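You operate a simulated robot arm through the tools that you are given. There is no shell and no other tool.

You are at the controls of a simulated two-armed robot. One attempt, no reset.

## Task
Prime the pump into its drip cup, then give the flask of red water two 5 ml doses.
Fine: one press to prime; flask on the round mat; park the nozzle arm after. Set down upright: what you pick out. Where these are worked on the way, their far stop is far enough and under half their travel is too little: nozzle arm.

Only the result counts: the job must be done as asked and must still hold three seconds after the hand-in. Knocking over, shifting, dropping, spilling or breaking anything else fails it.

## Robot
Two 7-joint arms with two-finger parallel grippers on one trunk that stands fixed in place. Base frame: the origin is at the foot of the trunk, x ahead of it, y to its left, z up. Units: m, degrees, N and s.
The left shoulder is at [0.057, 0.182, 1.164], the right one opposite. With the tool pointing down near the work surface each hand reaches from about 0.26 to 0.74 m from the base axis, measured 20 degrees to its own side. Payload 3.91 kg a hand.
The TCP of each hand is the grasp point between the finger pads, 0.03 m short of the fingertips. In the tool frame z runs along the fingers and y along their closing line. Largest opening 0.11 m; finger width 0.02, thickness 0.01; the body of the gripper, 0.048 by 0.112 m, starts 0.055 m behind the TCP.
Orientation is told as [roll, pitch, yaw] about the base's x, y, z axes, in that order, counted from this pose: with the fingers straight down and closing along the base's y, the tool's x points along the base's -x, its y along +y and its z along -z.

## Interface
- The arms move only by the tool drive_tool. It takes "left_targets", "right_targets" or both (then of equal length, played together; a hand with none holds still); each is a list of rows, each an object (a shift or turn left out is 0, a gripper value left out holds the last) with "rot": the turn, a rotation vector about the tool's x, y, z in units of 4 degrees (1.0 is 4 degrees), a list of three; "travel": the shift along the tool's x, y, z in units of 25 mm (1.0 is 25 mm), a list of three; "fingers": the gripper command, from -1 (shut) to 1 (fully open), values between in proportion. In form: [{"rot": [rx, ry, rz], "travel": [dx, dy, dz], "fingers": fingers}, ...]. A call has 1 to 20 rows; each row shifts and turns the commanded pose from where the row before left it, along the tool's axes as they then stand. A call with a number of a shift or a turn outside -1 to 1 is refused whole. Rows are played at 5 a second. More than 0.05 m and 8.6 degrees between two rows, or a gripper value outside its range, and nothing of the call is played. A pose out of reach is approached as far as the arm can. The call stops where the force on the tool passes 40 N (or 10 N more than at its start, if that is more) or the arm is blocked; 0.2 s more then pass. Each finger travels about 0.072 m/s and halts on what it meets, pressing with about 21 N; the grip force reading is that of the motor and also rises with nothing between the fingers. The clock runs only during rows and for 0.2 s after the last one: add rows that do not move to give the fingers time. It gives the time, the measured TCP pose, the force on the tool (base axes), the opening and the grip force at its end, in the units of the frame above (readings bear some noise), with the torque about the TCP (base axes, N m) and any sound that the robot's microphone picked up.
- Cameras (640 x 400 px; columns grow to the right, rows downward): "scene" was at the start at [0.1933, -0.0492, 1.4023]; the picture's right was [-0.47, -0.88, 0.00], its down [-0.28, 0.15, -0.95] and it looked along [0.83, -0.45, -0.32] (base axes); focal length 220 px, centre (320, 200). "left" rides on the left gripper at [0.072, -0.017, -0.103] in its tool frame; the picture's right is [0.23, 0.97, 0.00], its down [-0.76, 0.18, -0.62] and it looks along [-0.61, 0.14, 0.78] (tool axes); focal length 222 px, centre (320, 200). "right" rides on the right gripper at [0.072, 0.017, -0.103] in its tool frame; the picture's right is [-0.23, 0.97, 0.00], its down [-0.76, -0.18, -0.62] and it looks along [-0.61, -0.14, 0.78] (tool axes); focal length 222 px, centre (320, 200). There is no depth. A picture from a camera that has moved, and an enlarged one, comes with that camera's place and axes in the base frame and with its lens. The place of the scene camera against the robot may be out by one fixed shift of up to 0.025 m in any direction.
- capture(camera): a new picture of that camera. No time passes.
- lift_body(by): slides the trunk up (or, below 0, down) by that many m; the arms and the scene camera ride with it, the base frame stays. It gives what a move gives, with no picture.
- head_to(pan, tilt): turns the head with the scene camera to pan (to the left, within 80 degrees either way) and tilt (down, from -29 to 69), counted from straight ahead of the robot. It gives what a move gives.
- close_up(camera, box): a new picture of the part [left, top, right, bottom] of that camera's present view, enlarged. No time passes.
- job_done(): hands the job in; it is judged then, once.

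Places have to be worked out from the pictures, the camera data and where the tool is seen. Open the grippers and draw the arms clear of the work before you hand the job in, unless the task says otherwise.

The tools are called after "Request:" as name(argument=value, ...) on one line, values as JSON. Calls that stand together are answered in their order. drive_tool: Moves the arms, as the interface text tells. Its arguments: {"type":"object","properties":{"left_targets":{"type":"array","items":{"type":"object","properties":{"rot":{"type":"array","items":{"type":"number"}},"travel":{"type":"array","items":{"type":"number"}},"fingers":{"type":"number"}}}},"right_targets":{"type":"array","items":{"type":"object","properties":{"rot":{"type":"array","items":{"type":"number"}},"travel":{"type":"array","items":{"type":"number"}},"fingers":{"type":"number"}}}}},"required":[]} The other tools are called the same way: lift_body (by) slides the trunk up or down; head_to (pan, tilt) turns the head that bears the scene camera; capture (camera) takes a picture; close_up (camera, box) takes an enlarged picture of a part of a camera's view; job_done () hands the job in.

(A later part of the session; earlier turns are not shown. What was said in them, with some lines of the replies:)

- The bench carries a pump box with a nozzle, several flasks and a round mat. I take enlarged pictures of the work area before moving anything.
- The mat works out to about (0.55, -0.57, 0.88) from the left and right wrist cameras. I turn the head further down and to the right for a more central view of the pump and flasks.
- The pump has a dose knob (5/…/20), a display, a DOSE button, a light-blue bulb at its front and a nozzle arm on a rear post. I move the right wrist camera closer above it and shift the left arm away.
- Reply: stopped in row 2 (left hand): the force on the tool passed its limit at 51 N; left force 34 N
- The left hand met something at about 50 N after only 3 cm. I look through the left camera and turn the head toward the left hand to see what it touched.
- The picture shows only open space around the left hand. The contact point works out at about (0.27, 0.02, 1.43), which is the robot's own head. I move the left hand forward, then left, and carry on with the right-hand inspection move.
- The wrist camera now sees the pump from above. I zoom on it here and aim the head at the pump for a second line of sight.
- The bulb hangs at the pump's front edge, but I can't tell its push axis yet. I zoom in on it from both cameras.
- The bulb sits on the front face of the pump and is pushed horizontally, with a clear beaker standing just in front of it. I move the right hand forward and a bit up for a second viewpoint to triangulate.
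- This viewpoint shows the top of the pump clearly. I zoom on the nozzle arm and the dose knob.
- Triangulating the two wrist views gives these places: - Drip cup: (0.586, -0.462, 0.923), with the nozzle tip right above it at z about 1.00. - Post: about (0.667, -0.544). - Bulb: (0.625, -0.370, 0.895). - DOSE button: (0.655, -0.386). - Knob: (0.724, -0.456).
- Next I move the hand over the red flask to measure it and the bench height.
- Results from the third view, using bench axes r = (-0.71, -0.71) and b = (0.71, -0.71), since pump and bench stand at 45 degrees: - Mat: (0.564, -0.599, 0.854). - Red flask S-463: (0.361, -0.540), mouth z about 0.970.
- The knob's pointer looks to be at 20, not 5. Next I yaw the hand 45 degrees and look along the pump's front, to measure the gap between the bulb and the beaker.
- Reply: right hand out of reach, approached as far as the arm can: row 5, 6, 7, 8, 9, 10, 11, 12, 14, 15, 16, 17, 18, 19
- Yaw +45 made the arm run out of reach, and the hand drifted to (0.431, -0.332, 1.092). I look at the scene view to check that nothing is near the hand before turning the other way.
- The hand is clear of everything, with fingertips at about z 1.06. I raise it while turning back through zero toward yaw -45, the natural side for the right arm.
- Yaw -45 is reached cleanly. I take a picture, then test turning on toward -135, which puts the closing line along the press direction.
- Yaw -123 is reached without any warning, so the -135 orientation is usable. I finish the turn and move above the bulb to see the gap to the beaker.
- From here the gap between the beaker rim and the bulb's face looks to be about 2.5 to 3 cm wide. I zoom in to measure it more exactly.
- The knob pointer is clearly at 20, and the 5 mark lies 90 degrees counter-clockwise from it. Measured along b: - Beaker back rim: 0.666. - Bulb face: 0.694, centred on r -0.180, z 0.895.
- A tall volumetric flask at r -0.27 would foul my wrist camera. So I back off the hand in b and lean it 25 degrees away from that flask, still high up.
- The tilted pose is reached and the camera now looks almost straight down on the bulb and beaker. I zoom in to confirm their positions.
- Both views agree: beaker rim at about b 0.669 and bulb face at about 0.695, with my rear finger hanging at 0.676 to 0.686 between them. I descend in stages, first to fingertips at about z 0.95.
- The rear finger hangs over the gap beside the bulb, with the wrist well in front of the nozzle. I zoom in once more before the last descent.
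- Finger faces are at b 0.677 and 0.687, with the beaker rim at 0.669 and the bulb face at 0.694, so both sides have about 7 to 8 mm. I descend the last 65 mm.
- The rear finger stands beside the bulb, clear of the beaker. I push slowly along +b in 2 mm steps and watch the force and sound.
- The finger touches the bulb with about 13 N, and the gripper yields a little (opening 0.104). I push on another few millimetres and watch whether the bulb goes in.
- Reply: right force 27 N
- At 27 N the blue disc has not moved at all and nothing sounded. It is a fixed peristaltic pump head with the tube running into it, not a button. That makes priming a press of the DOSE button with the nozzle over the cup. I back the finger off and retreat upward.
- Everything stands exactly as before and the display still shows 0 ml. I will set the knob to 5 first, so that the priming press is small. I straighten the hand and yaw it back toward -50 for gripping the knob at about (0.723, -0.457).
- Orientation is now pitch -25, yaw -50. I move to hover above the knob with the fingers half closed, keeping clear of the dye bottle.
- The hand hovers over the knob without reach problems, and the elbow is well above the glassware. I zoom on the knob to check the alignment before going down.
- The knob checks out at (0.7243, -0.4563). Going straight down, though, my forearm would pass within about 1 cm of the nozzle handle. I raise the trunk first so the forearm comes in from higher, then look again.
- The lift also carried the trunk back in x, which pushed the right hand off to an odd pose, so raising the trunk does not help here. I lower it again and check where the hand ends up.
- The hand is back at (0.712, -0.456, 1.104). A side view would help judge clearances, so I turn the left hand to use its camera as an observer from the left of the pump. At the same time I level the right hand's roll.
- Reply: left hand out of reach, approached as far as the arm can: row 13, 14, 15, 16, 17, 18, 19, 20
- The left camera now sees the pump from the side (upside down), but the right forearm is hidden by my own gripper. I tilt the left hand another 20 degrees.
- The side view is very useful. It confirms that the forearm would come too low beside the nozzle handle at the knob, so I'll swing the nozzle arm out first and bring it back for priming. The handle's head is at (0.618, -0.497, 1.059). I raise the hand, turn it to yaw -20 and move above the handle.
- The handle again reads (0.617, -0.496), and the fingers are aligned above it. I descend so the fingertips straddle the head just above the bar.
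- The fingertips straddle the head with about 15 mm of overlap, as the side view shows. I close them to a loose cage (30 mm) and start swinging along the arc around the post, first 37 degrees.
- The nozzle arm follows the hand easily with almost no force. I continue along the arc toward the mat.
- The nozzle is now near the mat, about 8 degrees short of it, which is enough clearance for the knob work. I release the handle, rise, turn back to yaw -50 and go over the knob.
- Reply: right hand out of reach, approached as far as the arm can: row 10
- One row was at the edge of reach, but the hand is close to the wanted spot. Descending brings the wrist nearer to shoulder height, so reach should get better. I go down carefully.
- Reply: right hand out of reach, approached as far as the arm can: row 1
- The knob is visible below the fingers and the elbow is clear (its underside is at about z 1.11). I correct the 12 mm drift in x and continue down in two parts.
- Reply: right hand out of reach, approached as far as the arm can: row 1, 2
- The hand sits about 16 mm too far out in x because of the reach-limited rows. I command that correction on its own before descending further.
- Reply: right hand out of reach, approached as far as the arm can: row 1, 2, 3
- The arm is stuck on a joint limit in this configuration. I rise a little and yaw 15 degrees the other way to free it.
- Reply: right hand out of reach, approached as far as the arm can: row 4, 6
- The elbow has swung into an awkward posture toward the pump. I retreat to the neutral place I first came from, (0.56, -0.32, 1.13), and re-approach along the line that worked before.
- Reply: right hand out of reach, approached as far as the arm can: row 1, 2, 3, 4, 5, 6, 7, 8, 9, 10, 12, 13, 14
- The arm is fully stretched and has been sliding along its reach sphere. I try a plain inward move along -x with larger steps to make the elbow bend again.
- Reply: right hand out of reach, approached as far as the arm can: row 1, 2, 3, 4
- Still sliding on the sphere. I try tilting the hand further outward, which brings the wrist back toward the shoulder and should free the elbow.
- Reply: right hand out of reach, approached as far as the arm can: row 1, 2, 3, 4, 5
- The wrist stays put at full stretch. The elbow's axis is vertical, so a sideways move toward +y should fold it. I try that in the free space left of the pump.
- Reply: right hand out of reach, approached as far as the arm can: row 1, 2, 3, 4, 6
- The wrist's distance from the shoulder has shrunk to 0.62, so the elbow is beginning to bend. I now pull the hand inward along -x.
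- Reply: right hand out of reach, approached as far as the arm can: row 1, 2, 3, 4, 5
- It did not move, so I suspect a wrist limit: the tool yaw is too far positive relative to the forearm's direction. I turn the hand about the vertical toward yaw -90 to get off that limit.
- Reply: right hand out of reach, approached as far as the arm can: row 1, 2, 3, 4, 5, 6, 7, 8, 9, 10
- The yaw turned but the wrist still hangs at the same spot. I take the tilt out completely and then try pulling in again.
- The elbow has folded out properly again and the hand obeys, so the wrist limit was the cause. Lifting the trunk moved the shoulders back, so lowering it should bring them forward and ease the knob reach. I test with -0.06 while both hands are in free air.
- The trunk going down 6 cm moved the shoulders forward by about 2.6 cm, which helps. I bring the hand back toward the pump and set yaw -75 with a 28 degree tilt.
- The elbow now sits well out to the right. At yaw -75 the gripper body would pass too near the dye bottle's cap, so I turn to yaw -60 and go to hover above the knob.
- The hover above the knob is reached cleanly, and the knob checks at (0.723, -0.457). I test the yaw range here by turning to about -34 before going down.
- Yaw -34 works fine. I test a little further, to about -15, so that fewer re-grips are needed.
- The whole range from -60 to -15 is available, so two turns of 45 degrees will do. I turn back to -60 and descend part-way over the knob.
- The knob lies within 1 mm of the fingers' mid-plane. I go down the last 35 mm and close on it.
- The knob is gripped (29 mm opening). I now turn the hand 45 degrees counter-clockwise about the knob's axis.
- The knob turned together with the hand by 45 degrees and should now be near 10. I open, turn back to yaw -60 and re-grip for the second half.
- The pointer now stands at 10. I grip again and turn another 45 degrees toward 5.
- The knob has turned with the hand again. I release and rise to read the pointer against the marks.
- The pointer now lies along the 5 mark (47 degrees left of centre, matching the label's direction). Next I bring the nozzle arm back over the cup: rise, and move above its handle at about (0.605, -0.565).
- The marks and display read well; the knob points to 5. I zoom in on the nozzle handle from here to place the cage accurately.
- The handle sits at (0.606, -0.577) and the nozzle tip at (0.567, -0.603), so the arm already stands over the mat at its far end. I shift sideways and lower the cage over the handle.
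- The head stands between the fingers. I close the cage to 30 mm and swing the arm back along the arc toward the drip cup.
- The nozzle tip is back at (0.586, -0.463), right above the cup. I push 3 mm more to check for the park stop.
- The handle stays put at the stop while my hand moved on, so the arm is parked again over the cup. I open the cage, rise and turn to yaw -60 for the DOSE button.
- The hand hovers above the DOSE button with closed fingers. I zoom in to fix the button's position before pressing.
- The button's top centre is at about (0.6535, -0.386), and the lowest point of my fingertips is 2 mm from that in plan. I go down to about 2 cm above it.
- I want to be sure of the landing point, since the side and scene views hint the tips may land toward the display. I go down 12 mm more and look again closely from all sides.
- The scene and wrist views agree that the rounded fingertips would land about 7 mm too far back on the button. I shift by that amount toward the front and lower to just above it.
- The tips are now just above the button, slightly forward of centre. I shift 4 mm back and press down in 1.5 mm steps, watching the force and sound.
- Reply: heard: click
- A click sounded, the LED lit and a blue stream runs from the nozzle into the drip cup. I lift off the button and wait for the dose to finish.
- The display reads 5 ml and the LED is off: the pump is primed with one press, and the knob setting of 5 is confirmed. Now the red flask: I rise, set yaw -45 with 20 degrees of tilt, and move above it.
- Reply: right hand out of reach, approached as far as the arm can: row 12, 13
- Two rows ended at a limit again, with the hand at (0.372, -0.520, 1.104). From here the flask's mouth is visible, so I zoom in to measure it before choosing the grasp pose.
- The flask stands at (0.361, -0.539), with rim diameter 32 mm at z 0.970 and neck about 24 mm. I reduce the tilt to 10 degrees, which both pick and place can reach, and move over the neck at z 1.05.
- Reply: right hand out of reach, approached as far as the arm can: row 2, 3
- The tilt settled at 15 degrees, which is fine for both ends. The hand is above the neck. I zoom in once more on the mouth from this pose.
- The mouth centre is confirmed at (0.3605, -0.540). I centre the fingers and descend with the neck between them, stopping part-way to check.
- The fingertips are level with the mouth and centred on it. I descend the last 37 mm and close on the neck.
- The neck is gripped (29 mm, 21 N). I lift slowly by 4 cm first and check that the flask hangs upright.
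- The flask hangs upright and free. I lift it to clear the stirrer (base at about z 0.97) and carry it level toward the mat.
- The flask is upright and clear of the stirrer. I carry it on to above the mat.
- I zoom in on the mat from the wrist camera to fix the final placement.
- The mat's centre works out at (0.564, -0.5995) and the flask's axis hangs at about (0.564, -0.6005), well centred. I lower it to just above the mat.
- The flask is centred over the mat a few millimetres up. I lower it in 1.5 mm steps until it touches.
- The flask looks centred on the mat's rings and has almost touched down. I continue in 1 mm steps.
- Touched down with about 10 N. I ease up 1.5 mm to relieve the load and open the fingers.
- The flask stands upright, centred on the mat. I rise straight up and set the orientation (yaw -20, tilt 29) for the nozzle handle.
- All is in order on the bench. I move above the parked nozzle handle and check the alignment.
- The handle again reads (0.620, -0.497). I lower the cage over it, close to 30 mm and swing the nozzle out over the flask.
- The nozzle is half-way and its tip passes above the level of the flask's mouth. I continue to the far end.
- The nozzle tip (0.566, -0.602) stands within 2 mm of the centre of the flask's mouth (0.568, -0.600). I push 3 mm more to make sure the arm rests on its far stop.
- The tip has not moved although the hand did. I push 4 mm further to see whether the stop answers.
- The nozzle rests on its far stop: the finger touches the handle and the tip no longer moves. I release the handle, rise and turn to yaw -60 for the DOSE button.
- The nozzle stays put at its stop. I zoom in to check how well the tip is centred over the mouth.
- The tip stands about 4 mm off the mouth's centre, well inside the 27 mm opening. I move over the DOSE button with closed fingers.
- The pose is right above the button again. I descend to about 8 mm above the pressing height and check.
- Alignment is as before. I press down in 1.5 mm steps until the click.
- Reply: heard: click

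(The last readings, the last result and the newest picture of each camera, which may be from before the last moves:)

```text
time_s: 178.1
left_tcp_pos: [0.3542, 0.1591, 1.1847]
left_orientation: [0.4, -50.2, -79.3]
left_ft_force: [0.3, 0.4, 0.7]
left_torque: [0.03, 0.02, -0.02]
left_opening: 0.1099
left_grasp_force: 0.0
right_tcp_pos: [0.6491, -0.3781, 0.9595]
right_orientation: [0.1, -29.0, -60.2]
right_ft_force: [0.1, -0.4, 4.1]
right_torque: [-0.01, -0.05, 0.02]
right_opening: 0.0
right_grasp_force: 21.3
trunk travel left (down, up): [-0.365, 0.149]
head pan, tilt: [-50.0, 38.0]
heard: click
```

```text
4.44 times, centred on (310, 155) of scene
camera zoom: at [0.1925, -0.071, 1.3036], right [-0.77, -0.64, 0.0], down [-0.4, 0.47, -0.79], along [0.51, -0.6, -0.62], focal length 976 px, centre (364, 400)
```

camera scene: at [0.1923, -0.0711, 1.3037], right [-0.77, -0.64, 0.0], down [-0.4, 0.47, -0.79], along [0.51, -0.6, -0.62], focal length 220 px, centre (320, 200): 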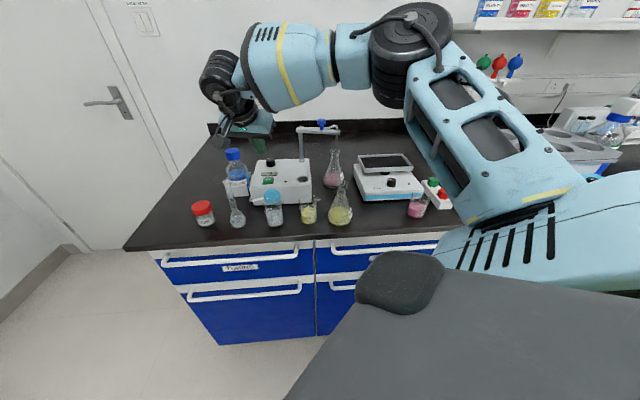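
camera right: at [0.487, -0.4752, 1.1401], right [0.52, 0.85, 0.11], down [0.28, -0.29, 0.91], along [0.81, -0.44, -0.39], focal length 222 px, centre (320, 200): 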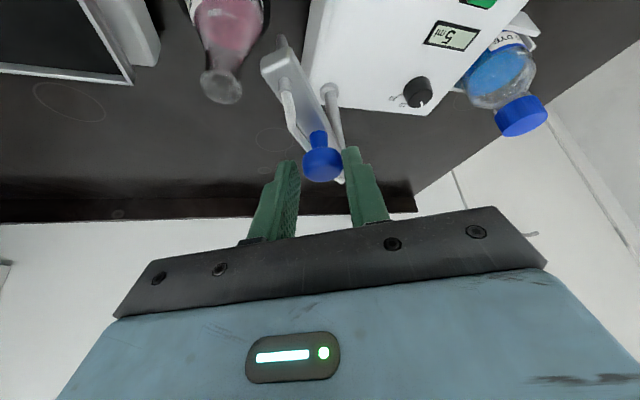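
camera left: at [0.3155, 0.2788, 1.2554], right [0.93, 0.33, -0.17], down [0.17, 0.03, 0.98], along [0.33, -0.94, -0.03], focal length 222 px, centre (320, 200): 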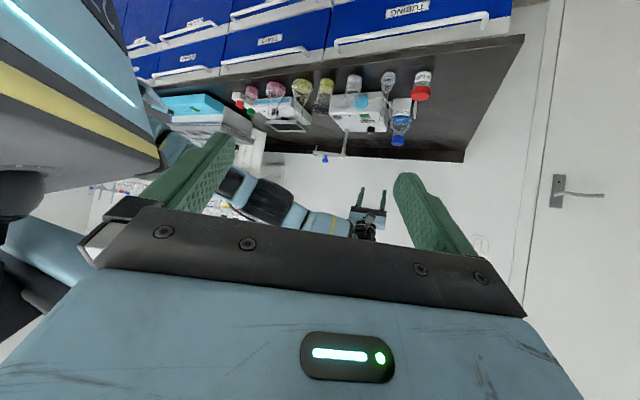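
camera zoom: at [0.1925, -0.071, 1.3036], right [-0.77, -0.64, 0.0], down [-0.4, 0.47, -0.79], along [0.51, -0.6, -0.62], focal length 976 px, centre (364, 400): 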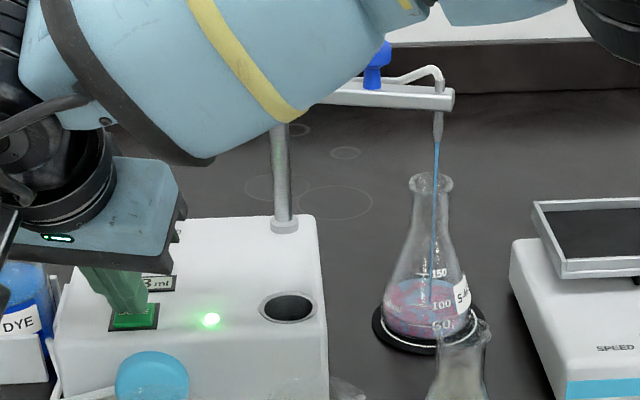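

The click came and the blue stream falls into the flask's mouth. I lift off the button and wait for this first dose to finish.

Request:
drive_tool(right_targets=[{"travel": [-0.204, 0, -0.368]}, {"travel": [-0.194, 0, -0.35]}, {}, {}, {}, {}, {}, {}, {}, {}, {}, {}])

Request:
close_up(camera="scene", box=[250, 110, 370, 200])

```text
time_s: 180.7
left_tcp_pos: [0.3547, 0.1582, 1.1857]
left_orientation: [0.4, -50.2, -79.3]
left_ft_force: [-0.6, 0.3, 0.5]
left_torque: [0.01, -0.02, 0.0]
left_opening: 0.1098
left_grasp_force: 0.0
right_tcp_pos: [0.6503, -0.3766, 0.9795]
right_orientation: [0.2, -29.0, -60.3]
right_ft_force: [-0.5, -0.1, 0.8]
right_torque: [0.02, 0.0, -0.01]
right_opening: 0.0001
right_grasp_force: 21.0
trunk travel left (down, up): [-0.365, 0.149]
head pan, tilt: [-50.0, 38.0]
```

```text
4.44 times, centred on (310, 155) of scene
camera zoom: at [0.1927, -0.0712, 1.3036], right [-0.77, -0.64, 0.0], down [-0.4, 0.47, -0.79], along [0.51, -0.6, -0.62], focal length 976 px, centre (364, 400)
```

zoom: 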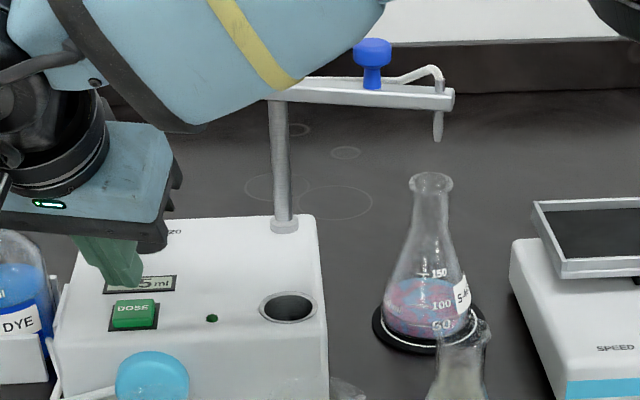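

The first dose is complete (5 ml, LED off, no spill). I press the button a second time.

Request:
drive_tool(right_targets=[{"travel": [0.1, 0, 0.18]}, {"travel": [0.1, 0, 0.18]}, {"travel": [0.029, 0, 0.0525]}, {"travel": [0.029, 0, 0.0525]}, {"travel": [0.029, 0, 0.0525]}, {"travel": [0.029, 0, 0.0525]}, {"travel": [0.029, 0, 0.0525]}, {"travel": [0.029, 0, 0.0525]}, {}])

Request:
close_up(camera="scene", box=[250, 110, 370, 200])

```text
time_s: 182.7
left_tcp_pos: [0.3543, 0.1585, 1.1863]
left_orientation: [0.4, -50.2, -79.3]
left_ft_force: [0.1, 0.8, -0.7]
left_torque: [-0.02, 0.03, -0.02]
left_opening: 0.11
left_grasp_force: 0.1
right_tcp_pos: [0.6495, -0.3784, 0.9618]
right_orientation: [0.2, -29.0, -60.2]
right_ft_force: [0.2, 0.7, 1.4]
right_torque: [0.02, -0.02, -0.01]
right_opening: 0.0001
right_grasp_force: 20.9
trunk travel left (down, up): [-0.365, 0.149]
head pan, tilt: [-50.0, 38.0]
heard: click
```

```text
4.44 times, centred on (310, 155) of scene
camera zoom: at [0.1925, -0.071, 1.3036], right [-0.77, -0.64, 0.0], down [-0.4, 0.47, -0.79], along [0.51, -0.6, -0.62], focal length 976 px, centre (364, 400)
```

zoom: 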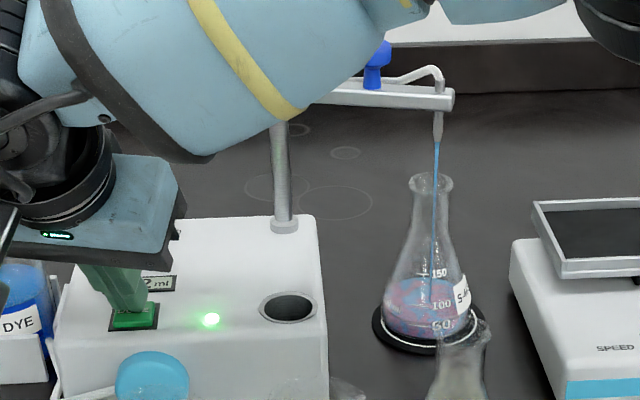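

The second dose is running into the flask. I lift off, wait for it to finish and then rise.

Request:
drive_tool(right_targets=[{"travel": [-0.204, 0, -0.368]}, {"travel": [-0.194, 0, -0.35]}, {}, {}, {}, {}, {}, {}, {}, {}, {}, {}, {}, {}])

Request:
close_up(camera="scene", box=[250, 110, 370, 200])

```text
time_s: 185.7
left_tcp_pos: [0.3545, 0.1582, 1.1854]
left_orientation: [0.4, -50.2, -79.2]
left_ft_force: [-0.6, 0.1, -0.5]
left_torque: [0.0, -0.01, 0.0]
left_opening: 0.11
left_grasp_force: 0.0
right_tcp_pos: [0.6501, -0.3784, 0.9817]
right_orientation: [0.1, -29.1, -60.2]
right_ft_force: [0.7, 0.2, 0.7]
right_torque: [0.0, 0.01, 0.0]
right_opening: 0.0
right_grasp_force: 20.7
trunk travel left (down, up): [-0.365, 0.149]
head pan, tilt: [-50.0, 38.0]
```

```text
4.44 times, centred on (310, 155) of scene
camera zoom: at [0.1927, -0.0712, 1.3036], right [-0.77, -0.64, 0.0], down [-0.4, 0.47, -0.79], along [0.51, -0.6, -0.62], focal length 976 px, centre (364, 400)
```

zoom: 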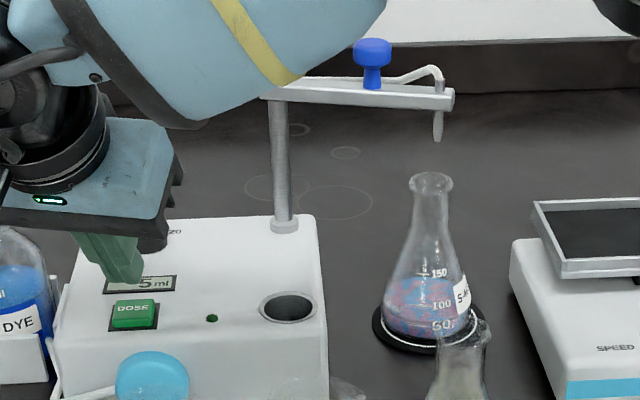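

Both 5 ml doses are in the flask, and nothing was spilt. I rise and go back above the nozzle handle along the same path as before.

Request:
drive_tool(right_targets=[{"travel": [-0.527, 0, -0.95]}, {"travel": [-0.527, 0, -0.95]}, {"travel": [-0.527, 0, -0.95]}, {"travel": [-0.527, 0, -0.95]}, {"travel": [-0.527, 0, -0.95]}, {"travel": [-0.527, 0, -0.95]}, {"travel": [-0.746, -0.82, 0.414]}, {"travel": [-0.746, -0.82, 0.414]}, {"travel": [-0.746, -0.82, 0.414]}, {"travel": [-0.746, -0.82, 0.414]}, {"travel": [-0.746, -0.82, 0.414]}, {"travel": [-0.746, -0.82, 0.414]}, {"travel": [-0.746, -0.82, 0.414], "fingers": -0.05}, {}])

Request:
drive_tool(right_targets=[{"rot": [-0.485, 0, -0.875]}, {"rot": [-0.485, 0, -0.875]}, {"rot": [-0.485, 0, -0.875]}, {"rot": [-0.485, 0, -0.875]}, {"rot": [-0.485, 0, -0.875]}, {"rot": [-0.485, 0, -0.875]}, {"rot": [-0.485, 0, -0.875]}, {"rot": [-0.485, 0, -0.875]}, {"rot": [-0.485, 0, -0.875]}, {"rot": [-0.485, 0, -0.875]}, {}])

Request:
close_up(camera="right", box=[160, 0, 420, 200])

```text
time_s: 188.7
left_tcp_pos: [0.3541, 0.1582, 1.1855]
left_orientation: [0.4, -50.1, -79.3]
left_ft_force: [0.4, 0.1, 0.2]
left_torque: [0.0, 0.0, 0.03]
left_opening: 0.1099
left_grasp_force: 0.1
right_tcp_pos: [0.5983, -0.5787, 1.1429]
right_orientation: [0.2, -29.0, -60.1]
right_ft_force: [-0.3, -0.4, 0.0]
right_torque: [0.02, 0.04, 0.01]
right_opening: 0.0522
right_grasp_force: 0.1
trunk travel left (down, up): [-0.365, 0.149]
head pan, tilt: [-50.0, 38.0]
```

```text
time_s: 191.1
left_tcp_pos: [0.3544, 0.1582, 1.1862]
left_orientation: [0.4, -50.2, -79.1]
left_ft_force: [0.0, 0.3, 0.3]
left_torque: [-0.02, 0.0, 0.0]
left_opening: 0.11
left_grasp_force: 0.1
right_tcp_pos: [0.6001, -0.58, 1.1439]
right_orientation: [0.2, -29.1, -20.1]
right_ft_force: [-0.4, -0.2, -0.7]
right_torque: [0.01, 0.01, 0.01]
right_opening: 0.0521
right_grasp_force: 0.1
trunk travel left (down, up): [-0.365, 0.149]
head pan, tilt: [-50.0, 38.0]
```

```text
2.00 times, centred on (290, 100) of right
camera zoom: at [0.4985, -0.5243, 1.1997], right [0.52, 0.85, 0.11], down [0.28, -0.29, 0.91], along [0.81, -0.44, -0.39], focal length 444 px, centre (380, 400)
```

zoom: 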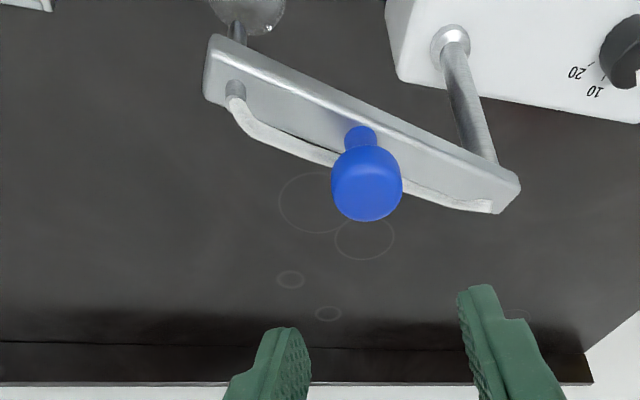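

The handle is at (0.608, -0.578). I shift slightly, lower the cage over it, close to 30 mm and swing the arm back toward the cup.

Request:
drive_tool(right_targets=[{"travel": [0.235, 0.2, -0.13]}, {"travel": [0.372, 0, 0.67]}, {"travel": [0.372, 0, 0.67]}, {"travel": [0.372, 0, 0.67]}, {}, {"fingers": -0.4545}, {}, {"travel": [0.218, 0.246, -0.121]}, {"travel": [0.188, 0.276, -0.104]}, {"travel": [0.155, 0.303, -0.086]}, {"travel": [0.118, 0.322, -0.065]}, {"travel": [0.08, 0.338, -0.044]}, {"travel": [0.04, 0.347, -0.022]}, {"travel": [0, 0.35, 0]}, {"travel": [-0.04, 0.347, 0.022]}, {"travel": [-0.08, 0.338, 0.044]}, {"travel": [-0.118, 0.323, 0.066]}, {"travel": [-0.047, 0.109, 0.026]}, {}])

Request:
close_up(camera="right", box=[220, 0, 440, 200])

Request:
close_up(camera="scene", box=[250, 90, 390, 220])

```text
time_s: 195.1
left_tcp_pos: [0.3545, 0.1594, 1.1865]
left_orientation: [0.4, -50.2, -79.3]
left_ft_force: [-0.2, 0.0, 0.0]
left_torque: [0.02, -0.01, -0.02]
left_opening: 0.1102
left_grasp_force: 0.0
right_tcp_pos: [0.6091, -0.4904, 1.0869]
right_orientation: [0.1, -29.0, -20.2]
right_ft_force: [-4.0, -4.9, 1.4]
right_torque: [-0.12, 0.15, -0.08]
right_opening: 0.0328
right_grasp_force: 3.0
trunk travel left (down, up): [-0.365, 0.149]
head pan, tilt: [-50.0, 38.0]
```

```text
2.00 times, centred on (330, 100) of right
camera zoom: at [0.5084, -0.4344, 1.1427], right [0.52, 0.85, 0.11], down [0.28, -0.29, 0.91], along [0.81, -0.45, -0.39], focal length 444 px, centre (300, 400)
```

zoom: 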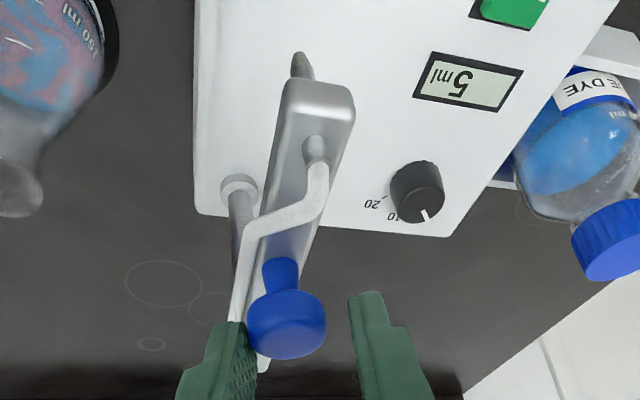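

```text
3.08 times, centred on (320, 155) of scene
camera zoom: at [0.1921, -0.0717, 1.3037], right [-0.77, -0.64, 0.0], down [-0.4, 0.47, -0.79], along [0.51, -0.6, -0.62], focal length 676 px, centre (320, 338)
```

zoom: 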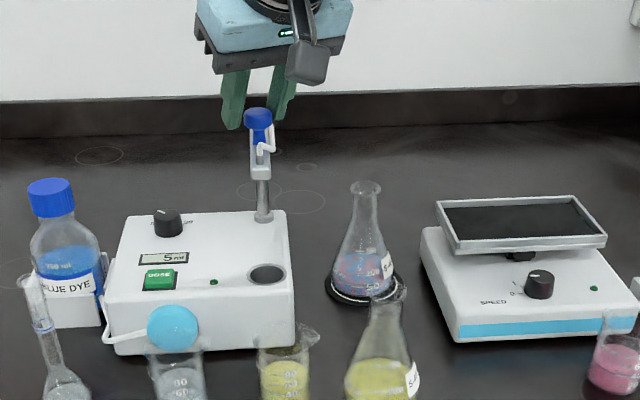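

The arm is parked: the tip is at (0.585, -0.463) over the cup, with about 6 N against the stop. I open the fingers, rise well clear and draw the hand back.

Request:
drive_tool(right_targets=[{"fingers": -0.05}, {}, {}, {"travel": [-0.485, 0, -0.875]}, {"travel": [-0.485, 0, -0.875]}, {"travel": [-0.485, 0, -0.875]}, {"travel": [-0.485, 0, -0.875]}, {}])

Request:
close_up(camera="right", box=[200, 0, 440, 200])

Request:
close_up(camera="left", box=[270, 60, 390, 190])

```text
time_s: 196.9
left_tcp_pos: [0.3545, 0.1598, 1.1858]
left_orientation: [0.4, -50.1, -79.1]
left_ft_force: [-0.1, 0.2, 0.4]
left_torque: [0.0, 0.03, 0.03]
left_opening: 0.1099
left_grasp_force: 0.0
right_tcp_pos: [0.6108, -0.4891, 1.1864]
right_orientation: [0.2, -29.1, -20.1]
right_ft_force: [0.6, 0.3, 0.9]
right_torque: [-0.01, -0.04, -0.03]
right_opening: 0.0521
right_grasp_force: 0.0
trunk travel left (down, up): [-0.365, 0.149]
head pan, tilt: [-50.0, 38.0]
```

```text
2.00 times, centred on (320, 100) of right
camera zoom: at [0.5092, -0.4337, 1.2418], right [0.52, 0.85, 0.11], down [0.28, -0.29, 0.91], along [0.81, -0.44, -0.39], focal length 444 px, centre (320, 400)
```

zoom: 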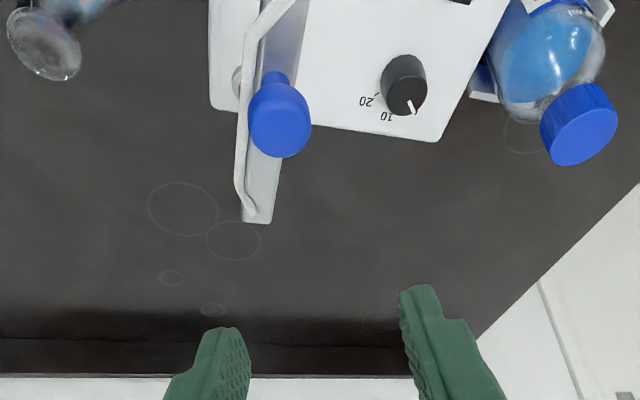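

```text
3.08 times, centred on (330, 125) of left
camera zoom: at [0.3152, 0.2782, 1.1957], right [0.93, 0.33, -0.17], down [0.17, 0.03, 0.98], along [0.33, -0.94, -0.03], focal length 684 px, centre (289, 431)
```

zoom: 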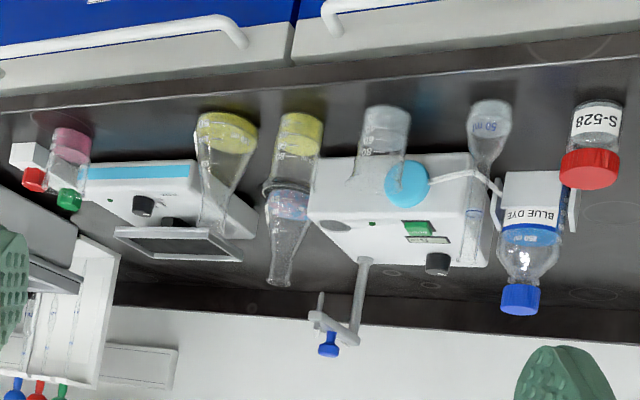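

The handle stays in the parked place. I draw the right hand back toward the robot and open it fully.

Request:
drive_tool(right_targets=[{"travel": [0.94, 0.22, -0.66], "fingers": 1}, {"travel": [0.94, 0.22, -0.66]}, {"travel": [0.94, 0.22, -0.66]}, {"travel": [0.94, 0.22, -0.66]}, {"travel": [0.94, 0.22, -0.66]}, {"travel": [0.94, 0.22, -0.66]}, {"travel": [0.94, 0.22, -0.66]}, {"travel": [0.94, 0.22, -0.66]}, {}])

Request:
capture(camera="scene")

Request:
close_up(camera="scene", box=[170, 110, 470, 260])

```text
time_s: 198.9
left_tcp_pos: [0.3544, 0.1583, 1.1848]
left_orientation: [0.3, -50.1, -79.2]
left_ft_force: [0.6, -0.6, -0.3]
left_torque: [-0.01, 0.02, -0.01]
left_opening: 0.1101
left_grasp_force: 0.0
right_tcp_pos: [0.4091, -0.3702, 1.2096]
right_orientation: [0.0, -29.0, -20.3]
right_ft_force: [0.2, -1.2, 0.1]
right_torque: [-0.03, -0.01, 0.0]
right_opening: 0.1099
right_grasp_force: 0.1
trunk travel left (down, up): [-0.365, 0.149]
head pan, tilt: [-50.0, 38.0]
```

```text
taken
camera scene: at [0.1931, -0.0712, 1.3035], right [-0.77, -0.64, 0.0], down [-0.4, 0.47, -0.79], along [0.51, -0.6, -0.62], focal length 220 px, centre (320, 200)
```

scene: 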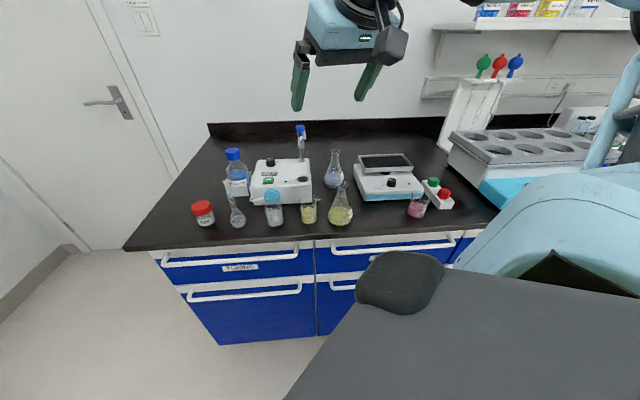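

```text
2.13 times, centred on (320, 185) of scene
camera zoom: at [0.1931, -0.0712, 1.3035], right [-0.77, -0.64, 0.0], down [-0.4, 0.47, -0.79], along [0.51, -0.6, -0.62], focal length 469 px, centre (320, 232)
```

zoom: 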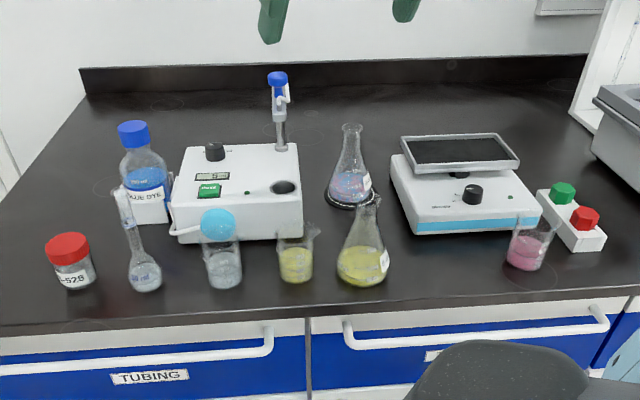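

Everything on the bench is in order: nozzle parked, flask upright on the mat, other glassware untouched. I draw the right hand back a little more before handing in.

Request:
drive_tool(right_targets=[{"travel": [0.8, 0.3, -0.8]}, {"travel": [0.8, 0.3, -0.8]}, {"travel": [0.8, 0.3, -0.8]}, {}, {}, {}])

Request:
close_up(camera="scene", box=[240, 110, 380, 220])

```text
time_s: 200.3
left_tcp_pos: [0.3547, 0.1603, 1.1862]
left_orientation: [0.4, -50.2, -79.1]
left_ft_force: [0.3, -0.2, 0.1]
left_torque: [-0.01, -0.04, -0.02]
left_opening: 0.11
left_grasp_force: 0.1
right_tcp_pos: [0.3406, -0.3216, 1.2341]
right_orientation: [0.1, -29.0, -20.1]
right_ft_force: [-0.5, 0.2, -1.0]
right_torque: [-0.01, -0.03, 0.04]
right_opening: 0.1099
right_grasp_force: 0.0
trunk travel left (down, up): [-0.365, 0.149]
head pan, tilt: [-50.0, 38.0]
```

```text
3.64 times, centred on (310, 165) of scene
camera zoom: at [0.1928, -0.0713, 1.3036], right [-0.77, -0.64, 0.0], down [-0.4, 0.47, -0.79], along [0.51, -0.6, -0.62], focal length 799 px, centre (356, 327)
```

zoom: 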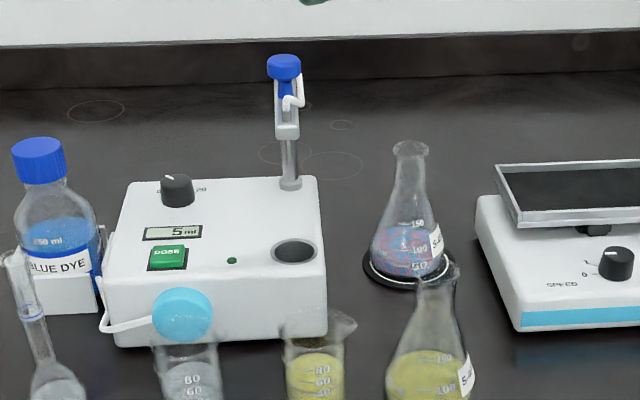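

The last picture shows the pump primed into its cup, two 5 ml doses in the flask on the mat, and the nozzle arm parked. Both hands are open and clear of the work, so I hand the job in.

Request:
job_done()

```text
The job is handed in.
```

I primed the pump into its drip cup with one press, then gave the red-water flask its two 5 ml doses. The job is handed in, but no verdict came back.

- **Dose setting:** the pump's dose knob was at 20, so I turned it to 5 before priming. The display read 5 ml after the priming press and again after each dose.
- **Priming:** I swung the nozzle arm out of the way to reach the knob, then parked it over the cup again before the priming press. The stream ran into the cup.
- **Flask:** it stands upright on the round mat. Both streams fell into its mouth, and I saw nothing spilt.
- **Nozzle arm:** it went to its far stop over the flask for the doses and is parked over the cup again.
- **Contact with the pump:** before priming I pushed the light-blue disc on the pump's front with up to 27 N, taking it for a priming button. It did not move, and the pictures before and after match.
- **Contact with the robot:** the left hand bumped the robot's own head once near the start.

The pictures show no other glassware moved. Both grippers are open and drawn clear of the work.
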